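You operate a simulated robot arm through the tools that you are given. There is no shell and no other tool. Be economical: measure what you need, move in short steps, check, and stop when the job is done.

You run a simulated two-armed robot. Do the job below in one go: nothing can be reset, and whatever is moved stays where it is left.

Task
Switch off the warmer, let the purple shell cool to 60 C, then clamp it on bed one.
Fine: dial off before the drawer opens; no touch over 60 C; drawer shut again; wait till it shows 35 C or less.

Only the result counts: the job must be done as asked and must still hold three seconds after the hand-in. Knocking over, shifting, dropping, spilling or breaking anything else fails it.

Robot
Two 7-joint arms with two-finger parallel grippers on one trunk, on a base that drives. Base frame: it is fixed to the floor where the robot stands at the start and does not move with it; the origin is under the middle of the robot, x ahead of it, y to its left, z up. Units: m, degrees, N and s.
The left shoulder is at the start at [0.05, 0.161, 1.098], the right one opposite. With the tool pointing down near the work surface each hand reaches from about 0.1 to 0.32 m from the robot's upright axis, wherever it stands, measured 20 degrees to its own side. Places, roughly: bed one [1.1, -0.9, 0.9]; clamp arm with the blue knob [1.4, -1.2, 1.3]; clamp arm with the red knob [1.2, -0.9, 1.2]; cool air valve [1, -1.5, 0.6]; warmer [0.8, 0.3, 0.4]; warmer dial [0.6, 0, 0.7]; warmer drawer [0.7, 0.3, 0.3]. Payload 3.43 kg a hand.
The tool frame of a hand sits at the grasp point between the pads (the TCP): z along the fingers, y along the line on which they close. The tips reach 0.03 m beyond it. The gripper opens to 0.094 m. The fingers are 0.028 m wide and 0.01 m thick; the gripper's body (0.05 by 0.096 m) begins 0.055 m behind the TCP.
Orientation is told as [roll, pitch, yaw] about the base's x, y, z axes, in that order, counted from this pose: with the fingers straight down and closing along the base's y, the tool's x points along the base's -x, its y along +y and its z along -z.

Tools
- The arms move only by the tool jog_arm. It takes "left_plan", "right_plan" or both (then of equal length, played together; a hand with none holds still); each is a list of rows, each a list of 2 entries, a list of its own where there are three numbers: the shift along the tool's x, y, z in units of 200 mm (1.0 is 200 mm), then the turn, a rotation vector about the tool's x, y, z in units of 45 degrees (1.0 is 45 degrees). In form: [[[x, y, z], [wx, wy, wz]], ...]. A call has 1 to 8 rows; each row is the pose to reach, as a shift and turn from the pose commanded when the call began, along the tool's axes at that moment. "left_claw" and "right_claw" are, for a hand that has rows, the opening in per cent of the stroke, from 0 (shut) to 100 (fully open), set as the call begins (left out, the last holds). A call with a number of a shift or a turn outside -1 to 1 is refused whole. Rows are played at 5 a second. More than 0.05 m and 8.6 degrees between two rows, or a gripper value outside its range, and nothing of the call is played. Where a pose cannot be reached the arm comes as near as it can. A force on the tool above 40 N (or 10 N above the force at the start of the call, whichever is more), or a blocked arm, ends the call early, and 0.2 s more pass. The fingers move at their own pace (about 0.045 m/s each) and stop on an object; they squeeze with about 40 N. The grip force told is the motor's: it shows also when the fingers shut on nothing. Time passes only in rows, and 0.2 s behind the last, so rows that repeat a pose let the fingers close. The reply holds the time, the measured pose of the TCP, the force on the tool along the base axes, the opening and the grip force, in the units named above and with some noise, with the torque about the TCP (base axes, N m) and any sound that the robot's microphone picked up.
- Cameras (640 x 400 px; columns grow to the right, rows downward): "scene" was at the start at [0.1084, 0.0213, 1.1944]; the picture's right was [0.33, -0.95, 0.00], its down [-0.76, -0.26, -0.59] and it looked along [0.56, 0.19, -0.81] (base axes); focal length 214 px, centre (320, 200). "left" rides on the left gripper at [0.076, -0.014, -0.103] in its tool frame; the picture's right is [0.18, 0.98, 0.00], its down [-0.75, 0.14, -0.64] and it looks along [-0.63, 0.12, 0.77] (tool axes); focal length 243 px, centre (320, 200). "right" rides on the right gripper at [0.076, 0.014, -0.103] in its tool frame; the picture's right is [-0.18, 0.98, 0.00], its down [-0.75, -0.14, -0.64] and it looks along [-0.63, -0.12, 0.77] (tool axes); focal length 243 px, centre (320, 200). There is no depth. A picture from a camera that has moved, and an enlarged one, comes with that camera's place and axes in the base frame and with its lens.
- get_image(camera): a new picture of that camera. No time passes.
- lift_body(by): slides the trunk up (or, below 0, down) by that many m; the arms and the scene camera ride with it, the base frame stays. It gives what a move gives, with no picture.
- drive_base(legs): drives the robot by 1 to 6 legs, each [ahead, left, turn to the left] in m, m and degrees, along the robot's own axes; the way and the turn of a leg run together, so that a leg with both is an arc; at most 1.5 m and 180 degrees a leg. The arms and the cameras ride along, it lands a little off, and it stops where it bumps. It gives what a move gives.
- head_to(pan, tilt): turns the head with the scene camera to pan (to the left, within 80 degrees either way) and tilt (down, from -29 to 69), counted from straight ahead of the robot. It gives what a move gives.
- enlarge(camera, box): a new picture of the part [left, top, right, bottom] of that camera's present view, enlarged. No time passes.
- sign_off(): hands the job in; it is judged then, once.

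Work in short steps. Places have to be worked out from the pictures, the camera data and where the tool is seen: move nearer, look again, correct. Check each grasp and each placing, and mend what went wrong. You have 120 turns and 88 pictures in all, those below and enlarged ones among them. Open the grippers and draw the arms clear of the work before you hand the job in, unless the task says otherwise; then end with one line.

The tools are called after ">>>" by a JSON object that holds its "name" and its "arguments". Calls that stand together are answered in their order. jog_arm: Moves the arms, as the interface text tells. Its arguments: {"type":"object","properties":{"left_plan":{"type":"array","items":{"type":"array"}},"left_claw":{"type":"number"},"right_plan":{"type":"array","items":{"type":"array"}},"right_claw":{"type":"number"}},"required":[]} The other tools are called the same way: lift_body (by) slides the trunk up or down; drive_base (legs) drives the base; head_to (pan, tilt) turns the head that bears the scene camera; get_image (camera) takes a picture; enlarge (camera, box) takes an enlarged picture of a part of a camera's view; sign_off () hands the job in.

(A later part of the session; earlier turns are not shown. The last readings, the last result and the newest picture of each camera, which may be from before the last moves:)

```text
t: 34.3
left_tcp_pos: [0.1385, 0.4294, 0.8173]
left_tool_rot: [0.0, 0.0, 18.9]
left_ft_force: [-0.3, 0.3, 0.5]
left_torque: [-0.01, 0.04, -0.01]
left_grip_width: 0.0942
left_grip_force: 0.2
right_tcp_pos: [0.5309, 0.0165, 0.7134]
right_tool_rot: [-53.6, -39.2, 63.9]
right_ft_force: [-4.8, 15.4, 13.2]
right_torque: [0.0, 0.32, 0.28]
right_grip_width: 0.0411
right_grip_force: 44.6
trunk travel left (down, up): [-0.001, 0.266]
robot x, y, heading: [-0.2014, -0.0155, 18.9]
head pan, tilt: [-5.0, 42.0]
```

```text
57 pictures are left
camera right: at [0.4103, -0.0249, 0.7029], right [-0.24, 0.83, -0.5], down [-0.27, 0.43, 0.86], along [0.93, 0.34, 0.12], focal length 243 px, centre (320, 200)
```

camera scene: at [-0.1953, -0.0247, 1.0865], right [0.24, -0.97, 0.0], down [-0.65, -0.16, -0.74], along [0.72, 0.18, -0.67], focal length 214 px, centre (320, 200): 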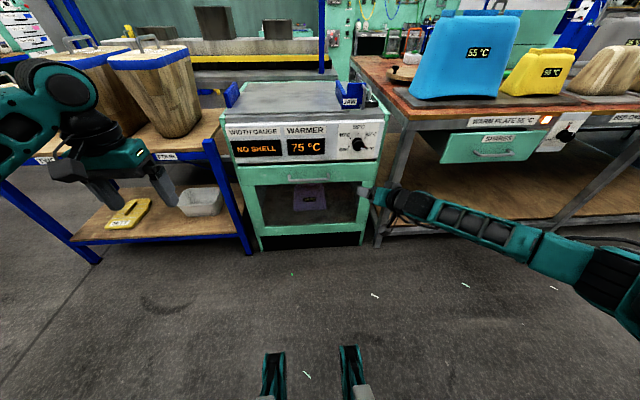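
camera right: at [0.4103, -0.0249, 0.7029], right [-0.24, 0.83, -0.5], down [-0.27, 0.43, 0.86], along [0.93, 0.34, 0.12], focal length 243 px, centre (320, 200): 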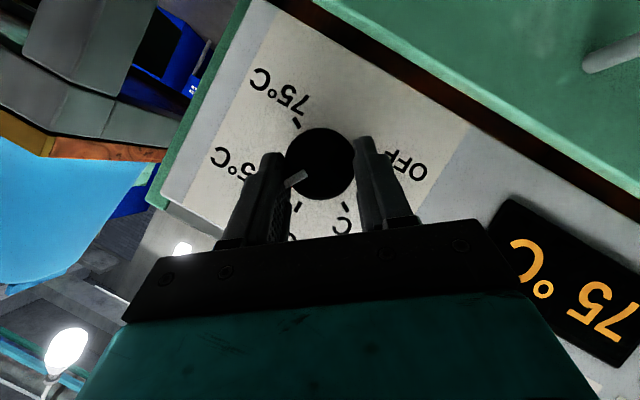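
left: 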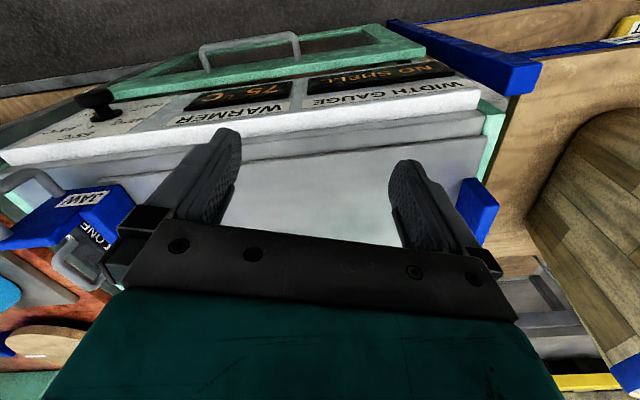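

90° done, pointer between 65 and 55. I try 30° more in this grip.

>>> {"name": "jog_arm", "arguments": {"right_plan": [[[0, 0.008, 0], [0.092, 0.01, -0.139]], [[0, 0.017, 0.001], [0.184, 0.019, -0.277]], [[0.001, 0.025, 0.003], [0.277, 0.029, -0.416]], [[0.003, 0.033, 0.005], [0.369, 0.039, -0.554]]]}}

>>> {"name": "get_image", "arguments": {"camera": "right"}}

```text
t: 35.3
left_tcp_pos: [0.1377, 0.4288, 0.818]
left_tool_rot: [-0.1, 0.0, 18.9]
left_ft_force: [0.0, 0.7, -0.2]
left_torque: [0.0, -0.03, 0.0]
left_grip_width: 0.0938
left_grip_force: 0.0
right_tcp_pos: [0.5296, 0.0193, 0.7086]
right_tool_rot: [-75.4, -15.9, 73.9]
right_ft_force: [-8.1, 16.0, 13.5]
right_torque: [0.07, -0.36, 0.46]
right_grip_width: 0.0411
right_grip_force: 45.6
trunk travel left (down, up): [-0.001, 0.266]
robot x, y, heading: [-0.2031, -0.017, 19.0]
head pan, tilt: [-5.0, 42.0]
```

```text
56 pictures are left
camera right: at [0.4104, -0.025, 0.6986], right [-0.12, 0.49, -0.86], down [-0.38, 0.78, 0.49], along [0.92, 0.39, 0.1], focal length 243 px, centre (320, 200)
```

right: 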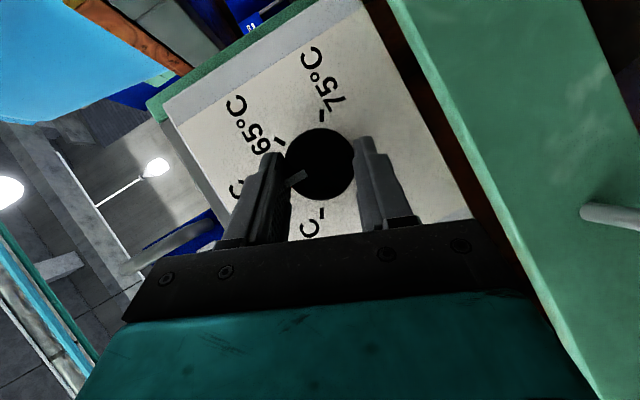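

The pointer is at about 55. I release, back off 5 cm along the dial axis and start winding back.

>>> {"name": "jog_arm", "arguments": {"right_plan": [[[0, 0, 0], [0, 0, 0]], [[0, 0, 0], [0, 0, 0]], [[0.07, 0.008, -0.104], [0, 0, 0]], [[0.138, 0.015, -0.208], [0, 0, 0]], [[0.139, 0.007, -0.208], [-0.092, -0.01, 0.139]], [[0.14, -0.002, -0.207], [-0.184, -0.019, 0.277]], [[0.144, -0.01, -0.205], [-0.277, -0.029, 0.416]], [[0.148, -0.016, -0.203], [-0.369, -0.039, 0.554]]], "right_claw": 75}}

>>> {"name": "get_image", "arguments": {"camera": "right"}}

```text
t: 37.1
left_tcp_pos: [0.1381, 0.4286, 0.8176]
left_tool_rot: [0.1, 0.1, 18.9]
left_ft_force: [0.0, 0.6, -0.5]
left_torque: [-0.03, 0.01, -0.01]
left_grip_width: 0.094
left_grip_force: 0.1
right_tcp_pos: [0.4844, -0.0029, 0.7121]
right_tool_rot: [-53.3, -39.3, 63.2]
right_ft_force: [0.3, -0.4, 0.5]
right_torque: [0.01, -0.01, 0.0]
right_grip_width: 0.0706
right_grip_force: 0.1
trunk travel left (down, up): [-0.001, 0.266]
robot x, y, heading: [-0.2018, -0.0157, 18.9]
head pan, tilt: [-5.0, 42.0]
```

```text
55 pictures are left
camera right: at [0.3641, -0.0416, 0.7017], right [-0.24, 0.84, -0.49], down [-0.26, 0.43, 0.86], along [0.94, 0.33, 0.12], focal length 243 px, centre (320, 200)
```

right: 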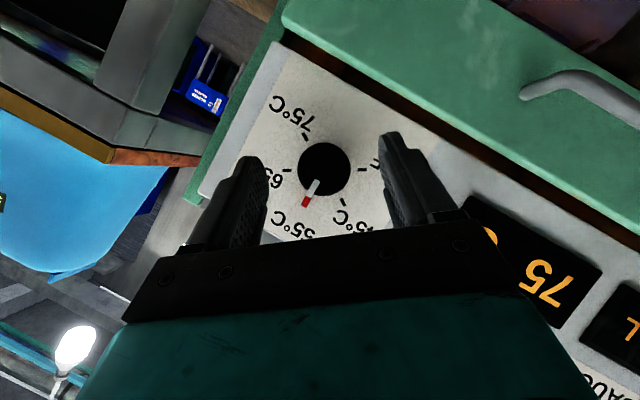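

The pointer is now at 55. I wind back 45° twice.

>>> {"name": "jog_arm", "arguments": {"right_plan": [[[0.001, -0.008, 0], [-0.092, -0.01, 0.139]], [[0.003, -0.017, 0.001], [-0.184, -0.019, 0.277]], [[0.006, -0.024, 0.003], [-0.277, -0.029, 0.416]], [[0.01, -0.031, 0.005], [-0.369, -0.039, 0.554]], [[0.015, -0.038, 0.007], [-0.461, -0.048, 0.693]], [[0.02, -0.044, 0.01], [-0.553, -0.058, 0.831]]]}}

>>> {"name": "jog_arm", "arguments": {"right_plan": [[[0.001, -0.008, 0], [-0.092, -0.01, 0.139]], [[0.003, -0.017, 0.001], [-0.184, -0.019, 0.277]], [[0.006, -0.024, 0.003], [-0.277, -0.029, 0.416]], [[0.01, -0.031, 0.005], [-0.369, -0.039, 0.554]], [[0.015, -0.038, 0.007], [-0.461, -0.048, 0.693]], [[0.02, -0.044, 0.01], [-0.553, -0.058, 0.831]]]}}

>>> {"name": "get_image", "arguments": {"camera": "right"}}

```text
t: 38.5
left_tcp_pos: [0.1392, 0.4284, 0.8187]
left_tool_rot: [0.1, 0.1, 18.9]
left_ft_force: [-0.2, -0.1, 0.3]
left_torque: [-0.01, 0.01, 0.0]
left_grip_width: 0.0941
left_grip_force: 0.0
right_tcp_pos: [0.4885, -0.0109, 0.714]
right_tool_rot: [12.0, -56.3, 12.3]
right_ft_force: [0.2, -0.7, -0.5]
right_torque: [0.0, -0.02, -0.02]
right_grip_width: 0.0705
right_grip_force: 0.1
trunk travel left (down, up): [-0.001, 0.266]
robot x, y, heading: [-0.2009, -0.0155, 19.1]
head pan, tilt: [-5.0, 42.0]
```

```text
t: 39.9
left_tcp_pos: [0.1384, 0.4289, 0.8169]
left_tool_rot: [0.0, 0.0, 18.8]
left_ft_force: [0.0, 0.0, -0.4]
left_torque: [0.02, -0.03, -0.02]
left_grip_width: 0.0942
left_grip_force: 0.0
right_tcp_pos: [0.4897, -0.0185, 0.7083]
right_tool_rot: [68.5, -32.9, -30.1]
right_ft_force: [0.0, -0.7, 0.1]
right_torque: [0.01, -0.02, -0.01]
right_grip_width: 0.0705
right_grip_force: 0.0
trunk travel left (down, up): [-0.001, 0.266]
robot x, y, heading: [-0.1982, -0.0191, 18.9]
head pan, tilt: [-5.0, 42.0]
```

```text
54 pictures are left
camera right: at [0.3666, -0.051, 0.7095], right [-0.12, 0.48, 0.87], down [0.17, -0.85, 0.49], along [0.98, 0.21, 0.02], focal length 243 px, centre (320, 200)
```

right: 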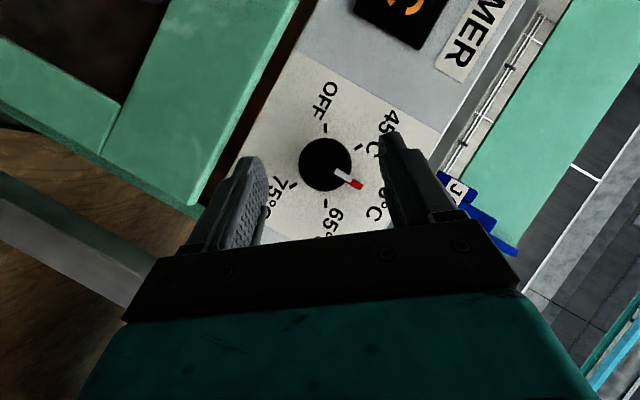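

The orientation is back to the start. I advance 5 cm again, then close.

>>> {"name": "jog_arm", "arguments": {"right_plan": [[[-0.046, -0.005, 0.07], [0, 0, 0]], [[-0.092, -0.01, 0.139], [0, 0, 0]], [[-0.138, -0.015, 0.208], [0, 0, 0]]]}}

>>> {"name": "jog_arm", "arguments": {"right_plan": [[[0, 0, 0], [0, 0, 0]], [[0, 0, 0], [0, 0, 0]], [[0, 0, 0], [0, 0, 0]], [[0, 0, 0], [0, 0, 0]]], "right_claw": 0}}

>>> {"name": "jog_arm", "arguments": {"right_plan": [[[0, 0.008, 0], [0.092, 0.01, -0.139]], [[0, 0.017, 0.001], [0.184, 0.019, -0.277]], [[0.001, 0.025, 0.003], [0.277, 0.029, -0.416]], [[0.003, 0.033, 0.005], [0.369, 0.039, -0.554]], [[0.007, 0.04, 0.008], [0.461, 0.048, -0.693]], [[0.01, 0.047, 0.01], [0.553, 0.058, -0.831]]]}}

```text
t: 40.7
left_tcp_pos: [0.1384, 0.4284, 0.8167]
left_tool_rot: [0.1, 0.1, 19.0]
left_ft_force: [-1.3, 0.1, 0.3]
left_torque: [0.0, 0.01, 0.0]
left_grip_width: 0.094
left_grip_force: 0.0
right_tcp_pos: [0.539, -0.002, 0.7081]
right_tool_rot: [68.6, -33.0, -29.9]
right_ft_force: [0.5, 0.0, -0.7]
right_torque: [0.02, 0.03, 0.03]
right_grip_width: 0.0707
right_grip_force: 0.1
trunk travel left (down, up): [-0.001, 0.266]
robot x, y, heading: [-0.198, -0.0185, 18.9]
head pan, tilt: [-5.0, 42.0]
```

```text
t: 41.7
left_tcp_pos: [0.138, 0.4291, 0.818]
left_tool_rot: [-0.2, 0.0, 18.9]
left_ft_force: [-0.5, -0.3, -0.3]
left_torque: [-0.02, 0.02, 0.01]
left_grip_width: 0.094
left_grip_force: 0.0
right_tcp_pos: [0.5363, -0.0006, 0.7095]
right_tool_rot: [68.8, -33.1, -29.9]
right_ft_force: [-0.3, 6.0, 4.9]
right_torque: [0.13, -0.08, 0.37]
right_grip_width: 0.0412
right_grip_force: 44.6
trunk travel left (down, up): [-0.001, 0.266]
robot x, y, heading: [-0.2011, -0.0176, 19.0]
head pan, tilt: [-5.0, 42.0]
```

```text
t: 43.1
left_tcp_pos: [0.1375, 0.4284, 0.8163]
left_tool_rot: [-0.2, 0.1, 18.9]
left_ft_force: [-0.2, 0.0, -0.4]
left_torque: [0.05, 0.01, 0.02]
left_grip_width: 0.0939
left_grip_force: 0.1
right_tcp_pos: [0.5335, 0.0068, 0.7143]
right_tool_rot: [11.5, -56.4, 12.7]
right_ft_force: [1.3, 8.9, 8.8]
right_torque: [0.15, -0.06, 0.27]
right_grip_width: 0.0413
right_grip_force: 45.1
trunk travel left (down, up): [-0.001, 0.266]
robot x, y, heading: [-0.1981, -0.0141, 18.8]
head pan, tilt: [-5.0, 42.0]
```

Turning well. I do the remaining 45° + 30°.

>>> {"name": "jog_arm", "arguments": {"right_plan": [[[0, 0.008, 0], [0.092, 0.01, -0.139]], [[0, 0.017, 0.001], [0.184, 0.019, -0.277]], [[0.001, 0.025, 0.003], [0.277, 0.029, -0.416]], [[0.003, 0.033, 0.005], [0.369, 0.039, -0.554]], [[0.007, 0.04, 0.008], [0.461, 0.048, -0.693]], [[0.01, 0.047, 0.01], [0.553, 0.058, -0.831]]]}}

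>>> {"name": "jog_arm", "arguments": {"right_plan": [[[0, 0.008, 0], [0.092, 0.01, -0.139]], [[0, 0.017, 0.001], [0.184, 0.019, -0.277]], [[0.001, 0.025, 0.003], [0.277, 0.029, -0.416]], [[0.003, 0.033, 0.005], [0.369, 0.039, -0.554]]]}}

>>> {"name": "get_image", "arguments": {"camera": "scene"}}

>>> {"name": "get_image", "arguments": {"camera": "right"}}

```text
t: 44.5
left_tcp_pos: [0.1381, 0.4288, 0.8172]
left_tool_rot: [-0.1, 0.2, 18.9]
left_ft_force: [1.3, -0.3, -0.1]
left_torque: [-0.01, 0.03, -0.01]
left_grip_width: 0.0939
left_grip_force: 0.0
right_tcp_pos: [0.5305, 0.0157, 0.7131]
right_tool_rot: [-53.6, -39.1, 63.7]
right_ft_force: [1.8, 15.0, 8.2]
right_torque: [0.02, 0.33, 0.13]
right_grip_width: 0.0413
right_grip_force: 44.8
trunk travel left (down, up): [-0.001, 0.266]
robot x, y, heading: [-0.1999, -0.0192, 18.8]
head pan, tilt: [-5.0, 42.0]
```

```text
t: 45.5
left_tcp_pos: [0.1385, 0.4296, 0.8186]
left_tool_rot: [-0.1, 0.1, 18.9]
left_ft_force: [0.6, -0.2, 0.0]
left_torque: [0.0, -0.04, 0.02]
left_grip_width: 0.094
left_grip_force: 0.1
right_tcp_pos: [0.5299, 0.0202, 0.7087]
right_tool_rot: [-75.2, -15.9, 73.9]
right_ft_force: [2.5, 20.1, 8.5]
right_torque: [-0.01, 0.06, 0.26]
right_grip_width: 0.0412
right_grip_force: 44.9
trunk travel left (down, up): [-0.001, 0.266]
robot x, y, heading: [-0.1984, -0.0127, 18.6]
head pan, tilt: [-5.0, 42.0]
```

```text
53 pictures are left
camera scene: at [-0.0833, 0.0148, 1.0865], right [0.24, -0.97, 0.0], down [-0.65, -0.16, -0.74], along [0.72, 0.18, -0.67], focal length 214 px, centre (320, 200)
```

scene: 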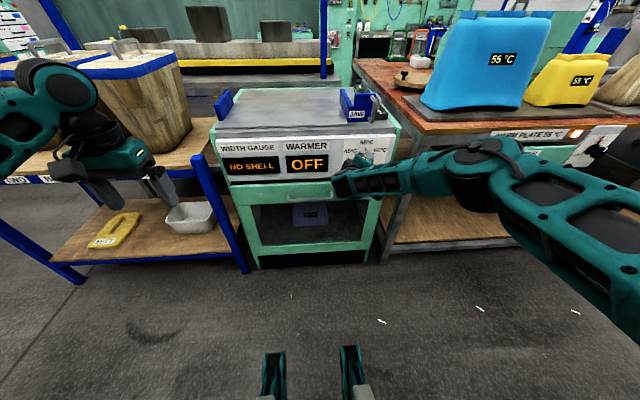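

```text
52 pictures are left
camera right: at [0.4105, -0.0248, 0.699], right [-0.12, 0.49, -0.86], down [-0.38, 0.78, 0.49], along [0.92, 0.39, 0.09], focal length 243 px, centre (320, 200)
```

right: 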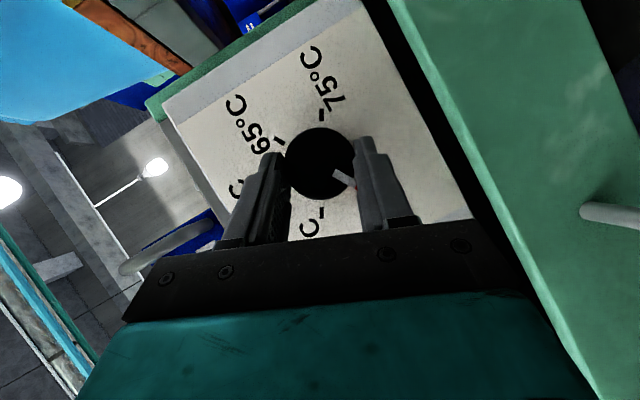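

The warmer display shows OFF. I release, back away and unwind the right hand.

>>> {"name": "jog_arm", "arguments": {"right_plan": [[[0, 0, 0], [0, 0, 0]], [[0, 0, 0], [0, 0, 0]], [[0.07, 0.008, -0.104], [0, 0, 0]], [[0.138, 0.015, -0.208], [0, 0, 0]], [[0.21, 0.02, -0.3], [-0.092, -0.01, 0.139]], [[0.28, 0.025, -0.4], [-0.184, -0.019, 0.277]], [[0.28, 0.025, -0.4], [-0.277, -0.029, 0.416]], [[0.28, 0.025, -0.4], [-0.369, -0.039, 0.554]]], "right_claw": 75}}

>>> {"name": "jog_arm", "arguments": {"right_plan": [[[0.001, -0.008, 0], [-0.092, -0.01, 0.139]], [[0.003, -0.017, 0.001], [-0.184, -0.019, 0.277]], [[0.006, -0.024, 0.003], [-0.277, -0.029, 0.416]], [[0.01, -0.031, 0.005], [-0.369, -0.039, 0.554]], [[0.015, -0.038, 0.007], [-0.461, -0.048, 0.693]], [[0.02, -0.044, 0.01], [-0.553, -0.058, 0.831]]]}}

>>> {"name": "head_to", "arguments": {"pan": 0, "tilt": 50}}

>>> {"name": "enlarge", "arguments": {"camera": "scene", "box": [200, 60, 440, 210]}}

```text
t: 47.3
left_tcp_pos: [0.1383, 0.4283, 0.8168]
left_tool_rot: [0.0, 0.2, 18.9]
left_ft_force: [-0.4, 0.1, -0.1]
left_torque: [-0.02, 0.01, 0.01]
left_grip_width: 0.0939
left_grip_force: 0.0
right_tcp_pos: [0.4377, -0.0154, 0.7075]
right_tool_rot: [-53.2, -39.2, 63.3]
right_ft_force: [0.2, 0.2, -0.8]
right_torque: [-0.01, 0.01, 0.04]
right_grip_width: 0.0707
right_grip_force: 0.0
trunk travel left (down, up): [-0.001, 0.266]
robot x, y, heading: [-0.202, -0.0185, 18.6]
head pan, tilt: [-5.0, 42.0]
```

```text
t: 48.7
left_tcp_pos: [0.1389, 0.4288, 0.8184]
left_tool_rot: [-0.1, 0.1, 18.8]
left_ft_force: [0.9, 0.5, 0.0]
left_torque: [0.03, 0.02, -0.01]
left_grip_width: 0.0941
left_grip_force: 0.1
right_tcp_pos: [0.4419, -0.025, 0.7077]
right_tool_rot: [11.7, -56.2, 12.4]
right_ft_force: [0.1, -0.1, -0.1]
right_torque: [-0.02, -0.01, 0.03]
right_grip_width: 0.07
right_grip_force: 0.0
trunk travel left (down, up): [-0.001, 0.266]
robot x, y, heading: [-0.2016, -0.0184, 18.8]
head pan, tilt: [-5.0, 42.0]
```

```text
t: 49.4
left_tcp_pos: [0.1389, 0.4284, 0.8169]
left_tool_rot: [0.0, 0.1, 18.9]
left_ft_force: [-0.4, 0.1, 0.5]
left_torque: [0.01, 0.02, -0.01]
left_grip_width: 0.0941
left_grip_force: 0.0
right_tcp_pos: [0.4429, -0.0241, 0.7085]
right_tool_rot: [11.4, -56.3, 12.5]
right_ft_force: [-0.3, 0.2, 0.1]
right_torque: [0.0, 0.01, 0.02]
right_grip_width: 0.0704
right_grip_force: 0.1
trunk travel left (down, up): [-0.001, 0.266]
robot x, y, heading: [-0.2011, -0.0179, 18.8]
head pan, tilt: [0.0, 50.0]
```

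```text
2.67 times, centred on (320, 135) of scene
camera zoom: at [-0.0909, 0.0185, 1.0753], right [0.32, -0.95, 0.0], down [-0.72, -0.25, -0.64], along [0.61, 0.21, -0.77], focal length 572 px, centre (320, 373)
```

zoom: 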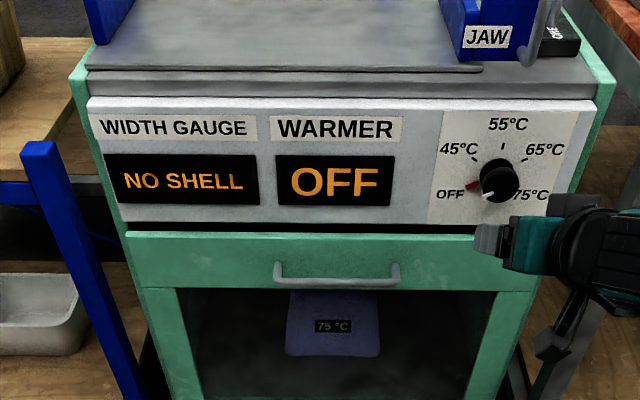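

The shell still reads 75 °C through the window. Next is the drawer handle, a horizontal bar centred near [0.47, 0.19, 0.57]. I bring the left hand in front of it, turning it so the fingers close in the vertical plane.

>>> {"name": "jog_arm", "arguments": {"left_plan": [[[-0.07, -0.1, 0], [0, 0, 0.125]], [[-0.14, -0.2, 0], [0, 0, 0.25]], [[-0.21, -0.3, 0], [0, 0, 0.375]], [[-0.28, -0.4, 0], [0, 0, 0.5]], [[-0.35, -0.5, 0], [0, 0, 0.625]], [[-0.42, -0.6, 0], [0, 0, 0.75]], [[-0.49, -0.7, 0], [0, 0, 0.875]], [[-0.55, -0.8, 0], [0, 0, 1]]], "left_claw": 45}}

```text
t: 51.2
left_tcp_pos: [0.2952, 0.3126, 0.8172]
left_tool_rot: [-0.1, 0.0, -26.2]
left_ft_force: [-0.1, -0.1, 0.1]
left_torque: [0.02, -0.01, 0.05]
left_grip_width: 0.0422
left_grip_force: 0.1
right_tcp_pos: [0.4417, -0.0247, 0.7079]
right_tool_rot: [11.5, -56.1, 12.4]
right_ft_force: [0.1, -0.2, -1.2]
right_torque: [0.0, 0.0, 0.03]
right_grip_width: 0.0704
right_grip_force: 0.0
trunk travel left (down, up): [-0.001, 0.266]
robot x, y, heading: [-0.2002, -0.0191, 19.1]
head pan, tilt: [0.0, 50.0]
```

On course. I finish the yaw while moving to just in front of and above the handle.

>>> {"name": "jog_arm", "arguments": {"left_plan": [[[-0.1, -0.06, 0.06], [0, 0, 0.125]], [[-0.2, -0.12, 0.12], [0, 0, 0.25]], [[-0.3, -0.18, 0.18], [0, 0, 0.375]], [[-0.4, -0.24, 0.24], [0, 0, 0.5]], [[-0.5, -0.3, 0.3], [0, 0, 0.625]], [[-0.6, -0.36, 0.36], [0, 0, 0.75]], [[-0.7, -0.42, 0.43], [0, 0, 0.875]], [[-0.78, -0.46, 0.5], [0, 0, 1]]]}}

>>> {"name": "get_image", "arguments": {"camera": "left"}}

```text
t: 53.0
left_tcp_pos: [0.3589, 0.1554, 0.7171]
left_tool_rot: [-0.1, -0.1, -71.2]
left_ft_force: [0.1, -0.2, -0.5]
left_torque: [0.03, -0.01, -0.02]
left_grip_width: 0.0424
left_grip_force: 0.0
left hand out of reach, approached as far as the arm can: row 7, 8
right_tcp_pos: [0.4428, -0.024, 0.7089]
right_tool_rot: [11.6, -56.2, 12.5]
right_ft_force: [0.2, 0.9, -0.7]
right_torque: [0.01, -0.02, -0.01]
right_grip_width: 0.0703
right_grip_force: 0.2
trunk travel left (down, up): [-0.001, 0.266]
robot x, y, heading: [-0.2014, -0.0175, 18.8]
head pan, tilt: [0.0, 50.0]
```

```text
50 pictures are left
camera left: at [0.3195, 0.2229, 0.8205], right [0.87, 0.49, 0.0], down [0.38, -0.67, 0.64], along [0.31, -0.56, -0.77], focal length 243 px, centre (320, 200)
```

left: 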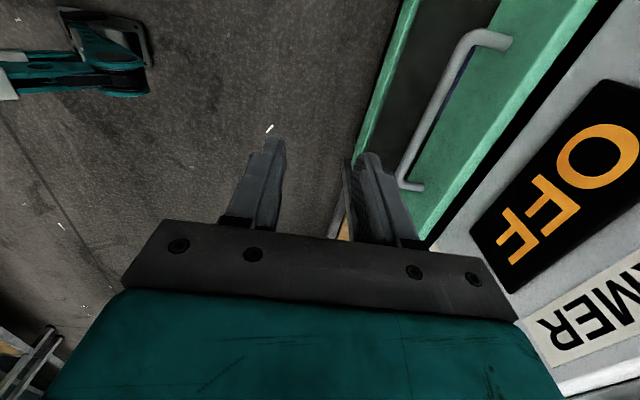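

The handle bar is at about f-distance 0.508 and height 0.563. I tip the hand 45° forward and descend to 7 cm short of the bar.

>>> {"name": "jog_arm", "arguments": {"left_plan": [[[0, 0, 0.04], [-0.125, 0, 0]], [[0, 0.02, 0.1], [-0.25, 0, 0]], [[0, 0.06, 0.16], [-0.375, 0, 0]], [[0, 0.1, 0.23], [-0.5, 0, 0]], [[0, 0.16, 0.3], [-0.625, 0, 0]], [[0, 0.22, 0.38], [-0.75, 0, 0]], [[0, 0.28, 0.46], [-0.875, 0, 0]], [[0, 0.34, 0.52], [-1, 0, 0]]]}}

>>> {"name": "get_image", "arguments": {"camera": "left"}}

```text
t: 54.8
left_tcp_pos: [0.4215, 0.1758, 0.6144]
left_tool_rot: [45.0, -0.1, -71.1]
left_ft_force: [0.3, -0.6, 0.2]
left_torque: [-0.01, -0.01, -0.03]
left_grip_width: 0.0421
left_grip_force: 0.0
right_tcp_pos: [0.4423, -0.025, 0.7087]
right_tool_rot: [11.6, -56.2, 12.5]
right_ft_force: [0.8, 0.8, 0.2]
right_torque: [0.01, -0.01, 0.03]
right_grip_width: 0.0705
right_grip_force: 0.0
trunk travel left (down, up): [-0.001, 0.266]
robot x, y, heading: [-0.1986, -0.0195, 19.0]
head pan, tilt: [0.0, 50.0]
```

```text
49 pictures are left
camera left: at [0.3184, 0.2212, 0.6773], right [0.6, 0.4, 0.69], down [-0.09, -0.83, 0.55], along [0.8, -0.39, -0.46], focal length 243 px, centre (320, 200)
```

left: 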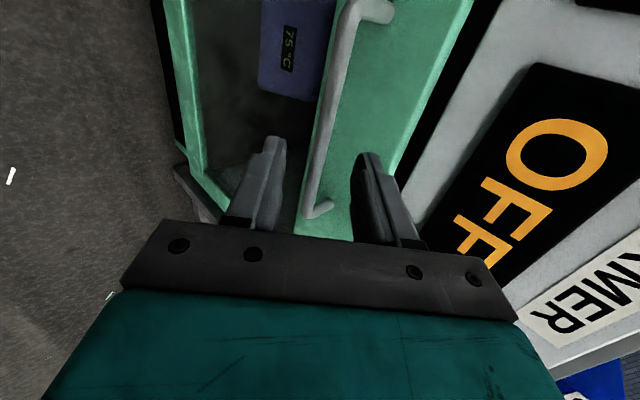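

The bar runs between the fingers, well centred. I advance 5 cm along the fingers and close.

>>> {"name": "jog_arm", "arguments": {"left_plan": [[[0, 0.01, 0.08], [0, 0, 0]], [[0, 0.015, 0.16], [0, 0, 0]], [[0, 0.015, 0.25], [0, 0, 0]]]}}

>>> {"name": "jog_arm", "arguments": {"left_plan": [[[0, 0, 0], [0, 0, 0]], [[0, 0, 0], [0, 0, 0]], [[0, 0, 0], [0, 0, 0]]], "left_claw": 0}}

>>> {"name": "get_image", "arguments": {"camera": "left"}}

```text
t: 55.6
left_tcp_pos: [0.4405, 0.1966, 0.5859]
left_tool_rot: [45.0, 0.0, -71.0]
left_ft_force: [0.7, -0.4, -0.1]
left_torque: [-0.02, -0.01, 0.0]
left_grip_width: 0.042
left_grip_force: 0.0
left hand out of reach, approached as far as the arm can: row 2, 3
right_tcp_pos: [0.4423, -0.0248, 0.7078]
right_tool_rot: [11.6, -56.2, 12.4]
right_ft_force: [-0.1, 0.7, 0.1]
right_torque: [0.02, 0.02, -0.02]
right_grip_width: 0.0704
right_grip_force: 0.1
trunk travel left (down, up): [-0.001, 0.266]
robot x, y, heading: [-0.2021, -0.0181, 19.0]
head pan, tilt: [0.0, 50.0]
```

```text
t: 56.4
left_tcp_pos: [0.4424, 0.1968, 0.5906]
left_tool_rot: [45.3, 0.1, -71.3]
left_ft_force: [5.1, 4.5, 11.7]
left_torque: [0.47, -0.23, -0.82]
left_grip_width: 0.0116
left_grip_force: 36.4
right_tcp_pos: [0.4419, -0.0234, 0.7086]
right_tool_rot: [11.6, -56.3, 12.4]
right_ft_force: [-0.3, -0.5, 0.0]
right_torque: [0.01, -0.04, 0.02]
right_grip_width: 0.0705
right_grip_force: 0.0
trunk travel left (down, up): [-0.001, 0.266]
robot x, y, heading: [-0.2004, -0.0177, 19.0]
head pan, tilt: [0.0, 50.0]
```

```text
48 pictures are left
camera left: at [0.3379, 0.2416, 0.6528], right [0.6, 0.39, 0.7], down [-0.1, -0.83, 0.55], along [0.8, -0.4, -0.46], focal length 243 px, centre (320, 200)
```

left: 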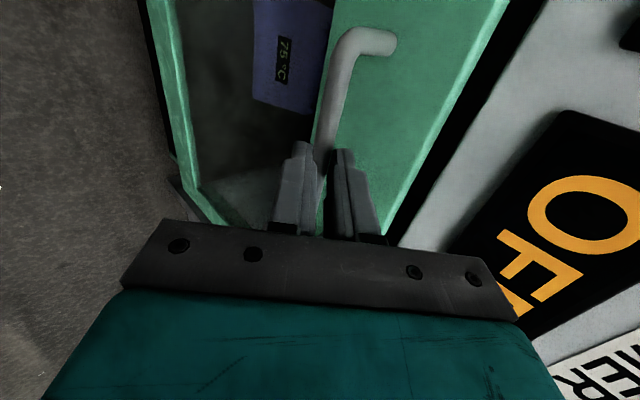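

The bar is gripped (11.6 mm). I pull the drawer by driving back 0.2 m.

>>> {"name": "drive_base", "arguments": {"legs": [[-0.2, 0, 0]]}}

>>> {"name": "get_image", "arguments": {"camera": "scene"}}

```text
t: 58.0
left_tcp_pos: [0.2527, 0.1352, 0.5915]
left_tool_rot: [45.2, 0.3, -71.1]
left_ft_force: [-6.1, 18.1, 21.4]
left_torque: [1.45, 0.03, -0.15]
left_grip_width: 0.0115
left_grip_force: 44.9
right_tcp_pos: [0.2547, -0.0899, 0.71]
right_tool_rot: [11.6, -56.4, 12.5]
right_ft_force: [0.3, -0.7, -0.6]
right_torque: [-0.03, -0.03, 0.01]
right_grip_width: 0.0703
right_grip_force: 0.1
trunk travel left (down, up): [-0.001, 0.266]
robot x, y, heading: [-0.3878, -0.0835, 18.8]
head pan, tilt: [0.0, 50.0]
```

```text
47 pictures are left
camera scene: at [-0.2802, -0.0455, 1.0756], right [0.32, -0.95, 0.0], down [-0.72, -0.25, -0.64], along [0.61, 0.21, -0.76], focal length 214 px, centre (320, 200)
```

scene: 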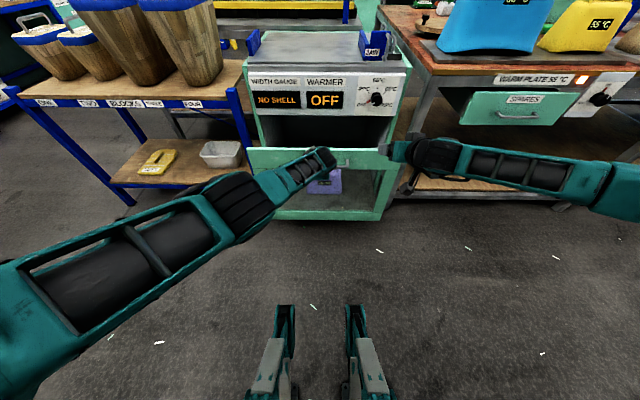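

The drawer followed by 0.2 m. I pull 0.1 m more and look in.

>>> {"name": "drive_base", "arguments": {"legs": [[-0.1, 0, 0]]}}

>>> {"name": "enlarge", "arguments": {"camera": "scene", "box": [200, 50, 440, 200]}}

```text
t: 59.2
left_tcp_pos: [0.1583, 0.1047, 0.5908]
left_tool_rot: [45.2, 0.5, -70.9]
left_ft_force: [-4.8, 9.8, 14.5]
left_torque: [1.19, 0.07, -0.24]
left_grip_width: 0.0115
left_grip_force: 45.1
right_tcp_pos: [0.1596, -0.12, 0.7087]
right_tool_rot: [11.6, -56.3, 12.5]
right_ft_force: [-0.1, 0.9, 0.0]
right_torque: [0.02, 0.0, 0.0]
right_grip_width: 0.0706
right_grip_force: 0.1
trunk travel left (down, up): [-0.001, 0.266]
robot x, y, heading: [-0.4816, -0.1116, 18.7]
head pan, tilt: [0.0, 50.0]
```

```text
2.67 times, centred on (320, 125) of scene
camera zoom: at [-0.3751, -0.0782, 1.0755], right [0.32, -0.95, 0.0], down [-0.72, -0.25, -0.64], along [0.61, 0.21, -0.76], focal length 572 px, centre (320, 400)
```

zoom: 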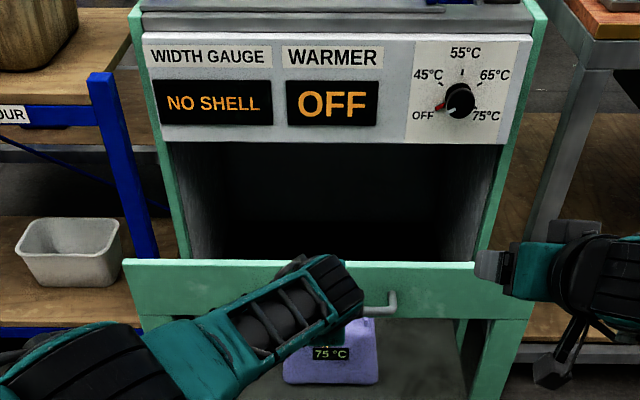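

The drawer is about 0.3 m out and the warmer cavity is visible. I release the bar and back the left hand off upward.

>>> {"name": "jog_arm", "arguments": {"left_plan": [[[0, 0, 0], [0, 0, 0]], [[0, 0, 0], [0, 0, 0]], [[0, 0, -0.15], [0, 0, 0]], [[0, 0, -0.3], [0, 0, 0]], [[0, 0.1, -0.5], [0, 0, 0]], [[0, 0.2, -0.7], [0, 0, 0]], [[0, 0.3, -0.8], [0, 0, 0]], [[0, 0.3, -0.95], [0, 0, 0]]], "left_claw": 50}}

>>> {"name": "lift_body", "arguments": {"by": 0.25}}

>>> {"name": "get_image", "arguments": {"camera": "scene"}}

```text
t: 61.0
left_tcp_pos: [0.0708, 0.0743, 0.7639]
left_tool_rot: [45.1, 0.5, -70.9]
left_ft_force: [0.4, 0.3, -0.9]
left_torque: [-0.05, 0.03, -0.01]
left_grip_width: 0.0471
left_grip_force: 0.1
right_tcp_pos: [0.1597, -0.1216, 0.7084]
right_tool_rot: [11.7, -56.3, 12.5]
right_ft_force: [1.1, -0.5, -0.4]
right_torque: [-0.01, 0.01, 0.02]
right_grip_width: 0.0704
right_grip_force: 0.1
trunk travel left (down, up): [-0.001, 0.266]
robot x, y, heading: [-0.486, -0.1112, 19.1]
head pan, tilt: [0.0, 50.0]
```

```text
t: 63.6
left_tcp_pos: [0.0712, 0.0743, 1.0143]
left_tool_rot: [45.1, 0.5, -70.9]
left_ft_force: [-0.8, 0.1, -0.2]
left_torque: [0.0, 0.01, 0.04]
left_grip_width: 0.047
left_grip_force: 0.1
right_tcp_pos: [0.1595, -0.1208, 0.9575]
right_tool_rot: [11.6, -56.2, 12.6]
right_ft_force: [-0.7, -0.5, 0.7]
right_torque: [0.01, 0.02, 0.0]
right_grip_width: 0.0704
right_grip_force: 0.1
trunk travel left (down, up): [-0.251, 0.016]
robot x, y, heading: [-0.4831, -0.1142, 18.8]
head pan, tilt: [0.0, 50.0]
```

```text
45 pictures are left
camera scene: at [-0.3736, -0.078, 1.3252], right [0.32, -0.95, 0.0], down [-0.72, -0.25, -0.64], along [0.61, 0.21, -0.77], focal length 214 px, centre (320, 200)
```

scene: 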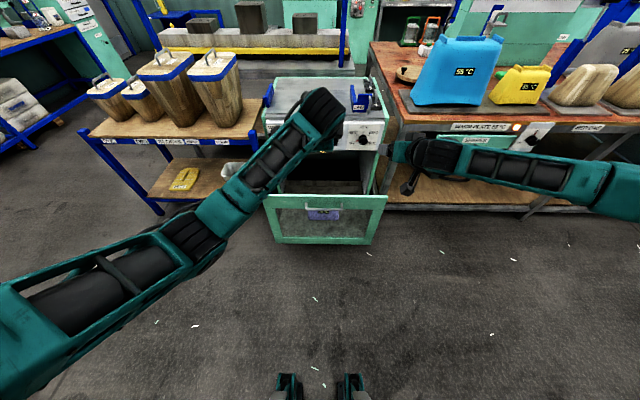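

The left forearm hides the drawer, so I shift it left and look in.

>>> {"name": "jog_arm", "arguments": {"left_plan": [[[0.2, 0, -0.1], [0, 0, 0]], [[0.4, 0, -0.2], [0, 0, 0]], [[0.6, 0, -0.2], [0, 0, 0]], [[0.8, 0, -0.2], [0, 0, 0]], [[1, 0, -0.2], [0, 0, 0]]]}}

>>> {"name": "enlarge", "arguments": {"camera": "scene", "box": [240, 120, 420, 250]}}

```text
t: 64.8
left_tcp_pos: [-0.0213, 0.2543, 1.0418]
left_tool_rot: [45.1, 0.5, -70.9]
left_ft_force: [0.2, 0.1, 0.2]
left_torque: [0.0, 0.01, 0.0]
left_grip_width: 0.0472
left_grip_force: 0.0
right_tcp_pos: [0.1589, -0.121, 0.9581]
right_tool_rot: [11.6, -56.2, 12.6]
right_ft_force: [0.1, -0.3, 0.1]
right_torque: [0.01, -0.03, 0.0]
right_grip_width: 0.0705
right_grip_force: 0.0
trunk travel left (down, up): [-0.251, 0.016]
robot x, y, heading: [-0.4804, -0.1136, 19.0]
head pan, tilt: [0.0, 50.0]
```

```text
3.08 times, centred on (330, 185) of scene
camera zoom: at [-0.374, -0.0775, 1.3253], right [0.32, -0.95, 0.0], down [-0.72, -0.25, -0.64], along [0.61, 0.21, -0.77], focal length 660 px, centre (289, 246)
```

zoom: 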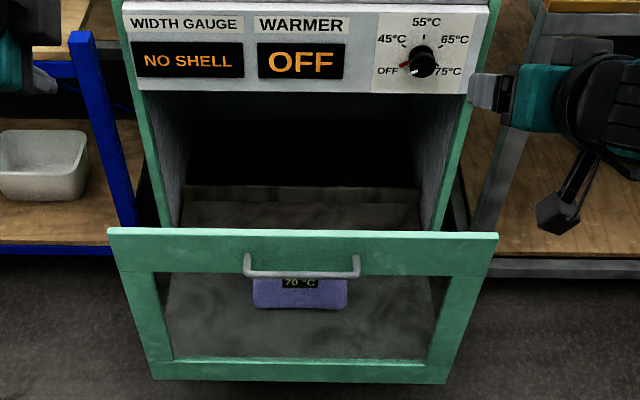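

The shell now reads 70 °C, so it is cooling. While waiting I look toward bed one from here.

>>> {"name": "head_to", "arguments": {"pan": -45, "tilt": 15}}

>>> {"name": "enlarge", "arguments": {"camera": "scene", "box": [220, 90, 460, 240]}}

```text
t: 65.9
left_tcp_pos: [-0.0216, 0.2532, 1.0431]
left_tool_rot: [45.0, 0.5, -71.0]
left_ft_force: [0.4, 0.0, -0.4]
left_torque: [0.01, 0.01, 0.04]
left_grip_width: 0.0471
left_grip_force: 0.1
right_tcp_pos: [0.1604, -0.1213, 0.958]
right_tool_rot: [11.6, -56.2, 12.6]
right_ft_force: [-0.2, 0.8, -0.1]
right_torque: [0.02, -0.03, 0.0]
right_grip_width: 0.0707
right_grip_force: 0.0
trunk travel left (down, up): [-0.251, 0.016]
robot x, y, heading: [-0.4864, -0.1115, 19.0]
head pan, tilt: [-45.0, 15.0]
```

```text
2.67 times, centred on (340, 165) of scene
camera zoom: at [-0.3626, -0.1439, 1.3789], right [-0.44, -0.9, 0.0], down [-0.23, 0.11, -0.97], along [0.87, -0.42, -0.26], focal length 572 px, centre (267, 293)
```

zoom: 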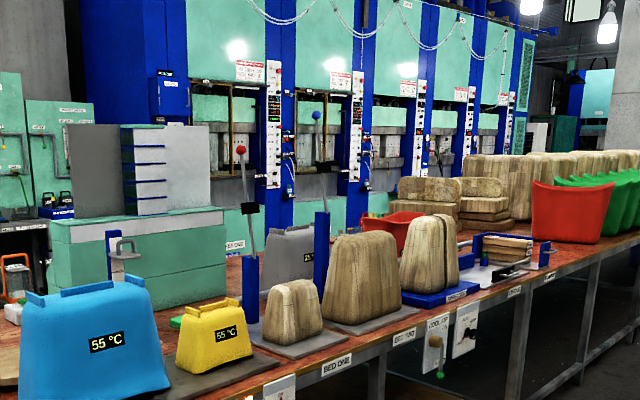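

Bed one carries a wooden former, with a red-knobbed clamp lever on the post behind it. I zoom in further on the labels.

>>> {"name": "enlarge", "arguments": {"camera": "scene", "box": [296, 140, 406, 240]}}

>>> {"name": "enlarge", "arguments": {"camera": "scene", "box": [346, 170, 456, 240]}}

```text
4.00 times, centred on (351, 190) of scene
camera zoom: at [-0.3626, -0.1439, 1.3789], right [-0.44, -0.9, 0.0], down [-0.23, 0.11, -0.97], along [0.87, -0.42, -0.26], focal length 858 px, centre (196, 240)
```

zoom: 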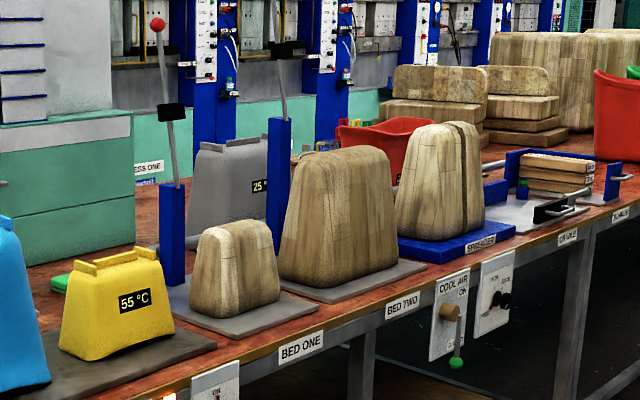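

```text
5.71 times, centred on (401, 205) of scene
camera zoom: at [-0.3626, -0.1439, 1.3789], right [-0.44, -0.9, 0.0], down [-0.23, 0.11, -0.97], along [0.87, -0.42, -0.26], focal length 1226 px, centre (-143, 171)
```

zoom: 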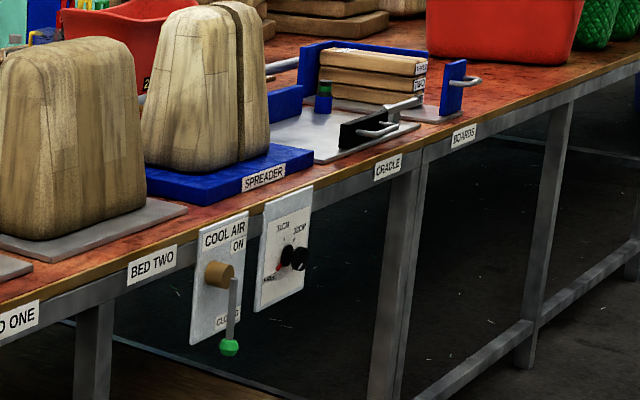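

The hot shell will go over bed one's former; the bench is parallel to the warmer front. I drive in toward the drawer to look down at the shell.

>>> {"name": "drive_base", "arguments": {"legs": [[0.28, 0, 0]]}}

>>> {"name": "head_to", "arguments": {"pan": 2, "tilt": 62}}

>>> {"name": "get_image", "arguments": {"camera": "scene"}}

```text
t: 67.8
left_tcp_pos: [0.2402, 0.3436, 1.0424]
left_tool_rot: [45.0, 0.5, -70.8]
left_ft_force: [0.1, 0.5, -0.1]
left_torque: [0.01, -0.01, 0.0]
left_grip_width: 0.0469
left_grip_force: 0.1
right_tcp_pos: [0.4215, -0.0307, 0.9571]
right_tool_rot: [11.6, -56.3, 12.5]
right_ft_force: [0.1, -0.6, 0.3]
right_torque: [0.01, 0.02, -0.01]
right_grip_width: 0.0709
right_grip_force: 0.2
trunk travel left (down, up): [-0.251, 0.016]
robot x, y, heading: [-0.222, -0.0236, 19.1]
head pan, tilt: [-45.0, 15.0]
```

```text
t: 69.0
left_tcp_pos: [0.2403, 0.3426, 1.0429]
left_tool_rot: [45.1, 0.5, -70.8]
left_ft_force: [0.5, 0.1, 0.6]
left_torque: [-0.01, 0.02, -0.01]
left_grip_width: 0.0469
left_grip_force: 0.0
right_tcp_pos: [0.4217, -0.0296, 0.9575]
right_tool_rot: [11.6, -56.2, 12.5]
right_ft_force: [0.6, -0.5, -0.7]
right_torque: [0.0, -0.01, 0.01]
right_grip_width: 0.0705
right_grip_force: 0.1
trunk travel left (down, up): [-0.251, 0.016]
robot x, y, heading: [-0.224, -0.0237, 18.7]
head pan, tilt: [2.0, 62.0]
```

```text
40 pictures are left
camera scene: at [-0.1246, 0.01, 1.3104], right [0.36, -0.93, 0.0], down [-0.82, -0.32, -0.47], along [0.44, 0.17, -0.88], focal length 214 px, centre (320, 200)
```

scene: 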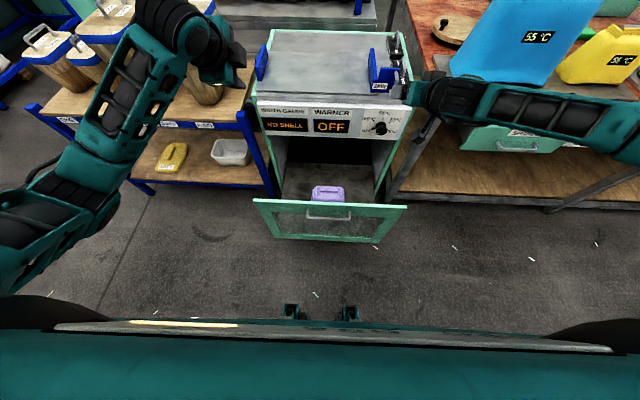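

The shell's top is near f = 0.38, l = 0.03. I retract the right hand, set the left hand vertical with fingers closing fore-and-aft, then shift the base in.

>>> {"name": "jog_arm", "arguments": {"left_plan": [[[-0.058, -0.12, 0.03], [0.125, 0, 0]], [[-0.116, -0.24, 0.06], [0.25, 0, 0]], [[-0.174, -0.36, 0.1], [0.375, 0, 0]], [[-0.232, -0.48, 0.13], [0.5, 0, 0]], [[-0.29, -0.6, 0.16], [0.625, 0, 0]], [[-0.348, -0.72, 0.2], [0.75, 0, 0]], [[-0.406, -0.84, 0.23], [0.875, 0, 0]], [[-0.465, -0.95, 0.26], [1, 0, 0]]], "right_plan": [[[0.07, 0.007, -0.1], [0, 0, 0]], [[0.14, 0.014, -0.2], [0, 0, 0]], [[0.21, 0.02, -0.31], [0, 0, 0]], [[0.28, 0.03, -0.41], [0, 0, 0]], [[0.35, 0.035, -0.52], [0, 0, 0]], [[0.42, 0.04, -0.62], [0, 0, 0]], [[0.49, 0.05, -0.73], [0, 0, 0]], [[0.553, 0.058, -0.831], [0, 0, 0]]], "left_claw": 100}}

>>> {"name": "drive_base", "arguments": {"legs": [[0.15, -0.12, 0]]}}

>>> {"name": "get_image", "arguments": {"camera": "left"}}

```text
t: 70.8
left_tcp_pos: [0.1756, 0.2246, 0.8744]
left_tool_rot: [0.2, 0.5, -70.8]
left_ft_force: [0.0, 0.6, 0.2]
left_torque: [0.02, -0.06, 0.02]
left_grip_width: 0.0938
left_grip_force: 0.1
right_tcp_pos: [0.2426, -0.1187, 0.9276]
right_tool_rot: [13.1, -56.2, 12.3]
right_ft_force: [-1.5, -0.7, -0.2]
right_torque: [0.01, -0.02, 0.0]
right_grip_width: 0.0703
right_grip_force: 0.2
right hand out of reach, approached as far as the arm can: row 1, 2, 3, 4, 5, 6, 7, 8
trunk travel left (down, up): [-0.251, 0.016]
robot x, y, heading: [-0.2201, -0.0236, 19.0]
head pan, tilt: [2.0, 62.0]
```

```text
t: 72.5
left_tcp_pos: [0.3579, 0.1619, 0.8727]
left_tool_rot: [0.1, 0.6, -70.7]
left_ft_force: [0.2, -0.6, -0.5]
left_torque: [0.0, 0.03, -0.03]
left_grip_width: 0.0939
left_grip_force: 0.0
right_tcp_pos: [0.4261, -0.1804, 0.9248]
right_tool_rot: [13.1, -55.9, 12.3]
right_ft_force: [0.7, 0.2, -0.4]
right_torque: [0.0, 0.01, -0.03]
right_grip_width: 0.0707
right_grip_force: 0.0
trunk travel left (down, up): [-0.251, 0.016]
robot x, y, heading: [-0.0404, -0.086, 19.1]
head pan, tilt: [2.0, 62.0]
```

```text
39 pictures are left
camera left: at [0.3189, 0.2277, 0.9761], right [0.87, 0.5, 0.0], down [0.38, -0.67, 0.63], along [0.32, -0.55, -0.77], focal length 243 px, centre (320, 200)
```

left: 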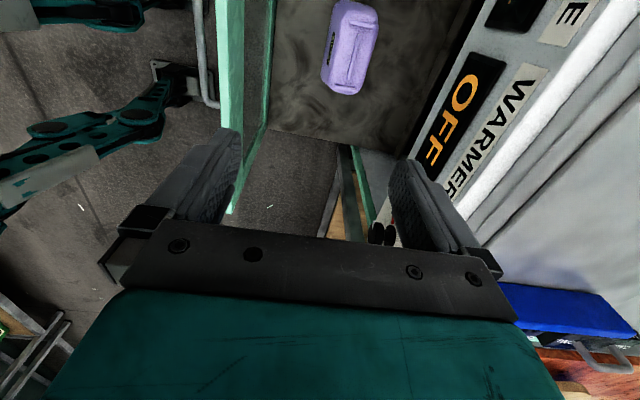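

The rib-topped shell is seen from above. Triangulated, its top is at about z = 0.37, f = 0.45, l = 0.04, which is low. I lower the trunk and look again.

>>> {"name": "lift_body", "arguments": {"by": -0.25}}

>>> {"name": "get_image", "arguments": {"camera": "left"}}

>>> {"name": "enlarge", "arguments": {"camera": "scene", "box": [240, 100, 440, 225]}}

```text
t: 75.0
left_tcp_pos: [0.3576, 0.161, 0.6236]
left_tool_rot: [0.1, 0.5, -70.7]
left_ft_force: [-0.2, -0.6, 0.5]
left_torque: [0.02, 0.01, 0.01]
left_grip_width: 0.0939
left_grip_force: 0.1
right_tcp_pos: [0.4258, -0.1809, 0.6754]
right_tool_rot: [13.2, -56.0, 12.3]
right_ft_force: [-0.3, 0.0, 0.2]
right_torque: [-0.04, -0.01, 0.01]
right_grip_width: 0.0707
right_grip_force: 0.0
trunk travel left (down, up): [-0.001, 0.266]
robot x, y, heading: [-0.0431, -0.0891, 19.1]
head pan, tilt: [2.0, 62.0]
```

```text
38 pictures are left
camera left: at [0.3186, 0.2278, 0.7263], right [0.87, 0.5, 0.0], down [0.38, -0.67, 0.64], along [0.32, -0.55, -0.77], focal length 243 px, centre (320, 200)
```

left: 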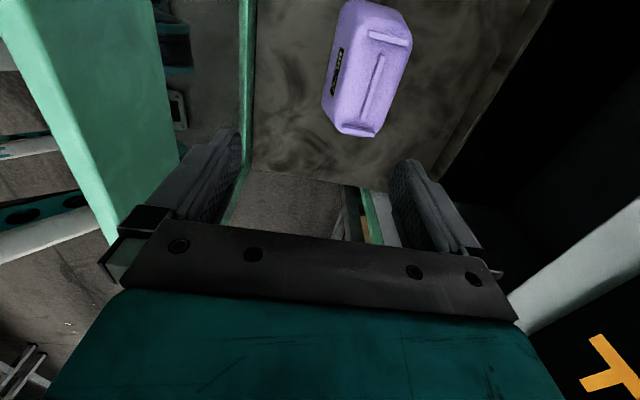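

```text
3.20 times, centred on (340, 162) of scene
camera zoom: at [0.056, -0.0533, 1.0604], right [0.36, -0.93, 0.0], down [-0.82, -0.32, -0.47], along [0.44, 0.17, -0.88], focal length 686 px, centre (256, 320)
```

zoom: 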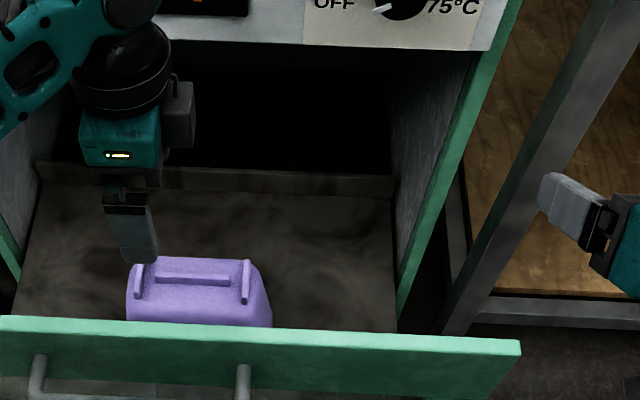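

The shell has a central rib along l and two end ribs; the central rib is near f = 0.47, l = 0.026, z = 0.35. I pull the left hand back 8 cm, move the base in 0.12 m and read the temperature.

>>> {"name": "jog_arm", "arguments": {"left_plan": [[[0, -0.2, 0], [0, 0, 0]], [[0, -0.4, 0], [0, 0, 0]]]}}

>>> {"name": "drive_base", "arguments": {"legs": [[0.12, -0.04, 0]]}}

>>> {"name": "enlarge", "arguments": {"camera": "left", "box": [280, 0, 440, 160]}}

```text
t: 75.7
left_tcp_pos: [0.2851, 0.137, 0.6241]
left_tool_rot: [0.7, 0.5, -70.5]
left_ft_force: [21.6, 8.3, -6.0]
left_torque: [0.13, -0.5, -0.3]
left_grip_width: 0.081
left_grip_force: 0.1
right_tcp_pos: [0.4263, -0.1811, 0.6741]
right_tool_rot: [13.1, -55.9, 12.3]
right_ft_force: [-0.3, 1.2, -0.4]
right_torque: [0.04, -0.03, 0.01]
right_grip_width: 0.0706
right_grip_force: 0.2
trunk travel left (down, up): [-0.001, 0.266]
robot x, y, heading: [-0.0402, -0.0851, 18.8]
head pan, tilt: [2.0, 62.0]
```

```text
t: 76.9
left_tcp_pos: [0.4073, 0.1369, 0.6217]
left_tool_rot: [0.6, 0.7, -70.4]
left_ft_force: [20.2, 26.4, -3.3]
left_torque: [0.29, -0.32, -1.28]
left_grip_width: 0.0781
left_grip_force: 0.1
right_tcp_pos: [0.5518, -0.1806, 0.6742]
right_tool_rot: [13.0, -55.9, 12.5]
right_ft_force: [0.0, 0.5, -0.4]
right_torque: [-0.01, -0.01, -0.04]
right_grip_width: 0.0705
right_grip_force: 0.1
trunk travel left (down, up): [-0.001, 0.266]
robot x, y, heading: [0.0847, -0.0849, 19.1]
head pan, tilt: [2.0, 62.0]
```

```text
2.50 times, centred on (360, 80) of left
camera zoom: at [0.3676, 0.2022, 0.7265], right [0.86, 0.5, 0.01], down [0.38, -0.67, 0.63], along [0.33, -0.54, -0.77], focal length 606 px, centre (220, 500)
```

zoom: 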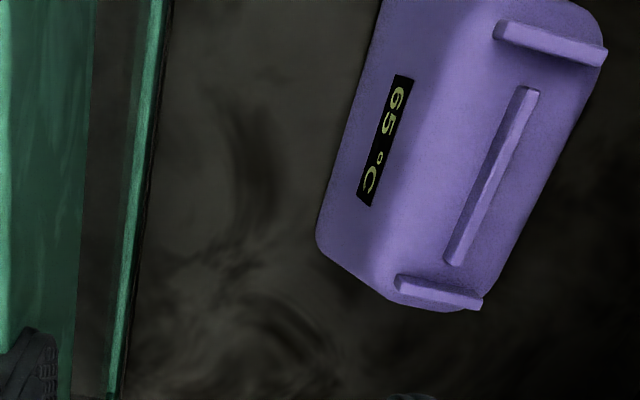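

The rear finger presses against the drawer front (about 25 N). I raise the left hand straight up 8 cm to free it. The shell reads 65 °C.

>>> {"name": "jog_arm", "arguments": {"left_plan": [[[0, 0.0, -0.1], [0, 0, 0]], [[0, 0.0, -0.2], [0, 0, 0]], [[0, 0.0, -0.4], [0, 0, 0]]]}}

>>> {"name": "get_image", "arguments": {"camera": "scene"}}

>>> {"name": "get_image", "arguments": {"camera": "left"}}

```text
t: 77.7
left_tcp_pos: [0.4057, 0.1357, 0.7057]
left_tool_rot: [0.5, 0.8, -70.4]
left_ft_force: [0.6, 0.2, -0.7]
left_torque: [-0.01, -0.02, 0.02]
left_grip_width: 0.0939
left_grip_force: 0.1
right_tcp_pos: [0.549, -0.1812, 0.6745]
right_tool_rot: [13.2, -55.9, 12.4]
right_ft_force: [-0.9, 0.4, 1.2]
right_torque: [0.0, 0.01, -0.01]
right_grip_width: 0.0704
right_grip_force: 0.0
trunk travel left (down, up): [-0.001, 0.266]
robot x, y, heading: [0.0844, -0.0856, 19.1]
head pan, tilt: [2.0, 62.0]
```

```text
35 pictures are left
camera scene: at [0.1804, -0.0533, 1.0604], right [0.36, -0.93, 0.0], down [-0.82, -0.32, -0.47], along [0.44, 0.17, -0.88], focal length 214 px, centre (320, 200)
```

scene: 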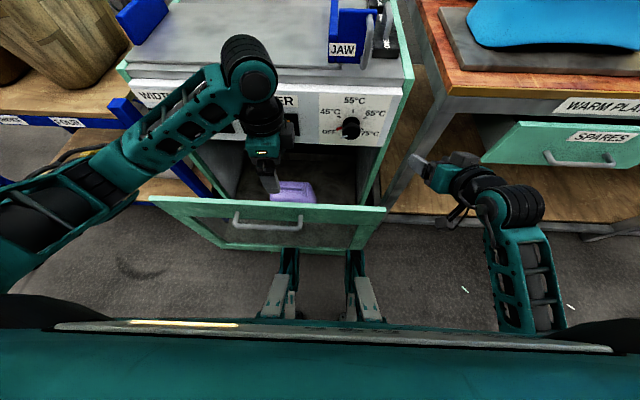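

```text
34 pictures are left
camera left: at [0.3657, 0.2002, 0.8097], right [0.86, 0.5, 0.01], down [0.38, -0.67, 0.63], along [0.32, -0.54, -0.77], focal length 243 px, centre (320, 200)
```

left: 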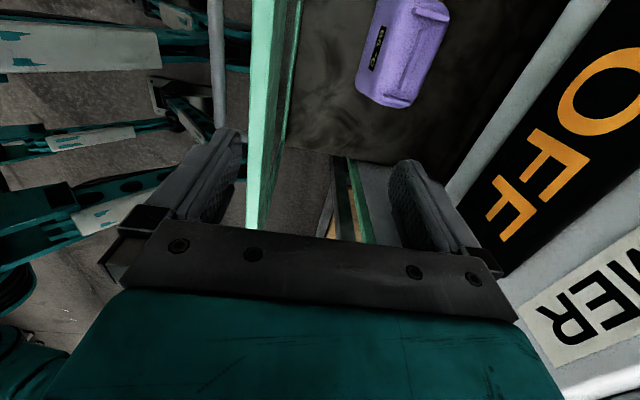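

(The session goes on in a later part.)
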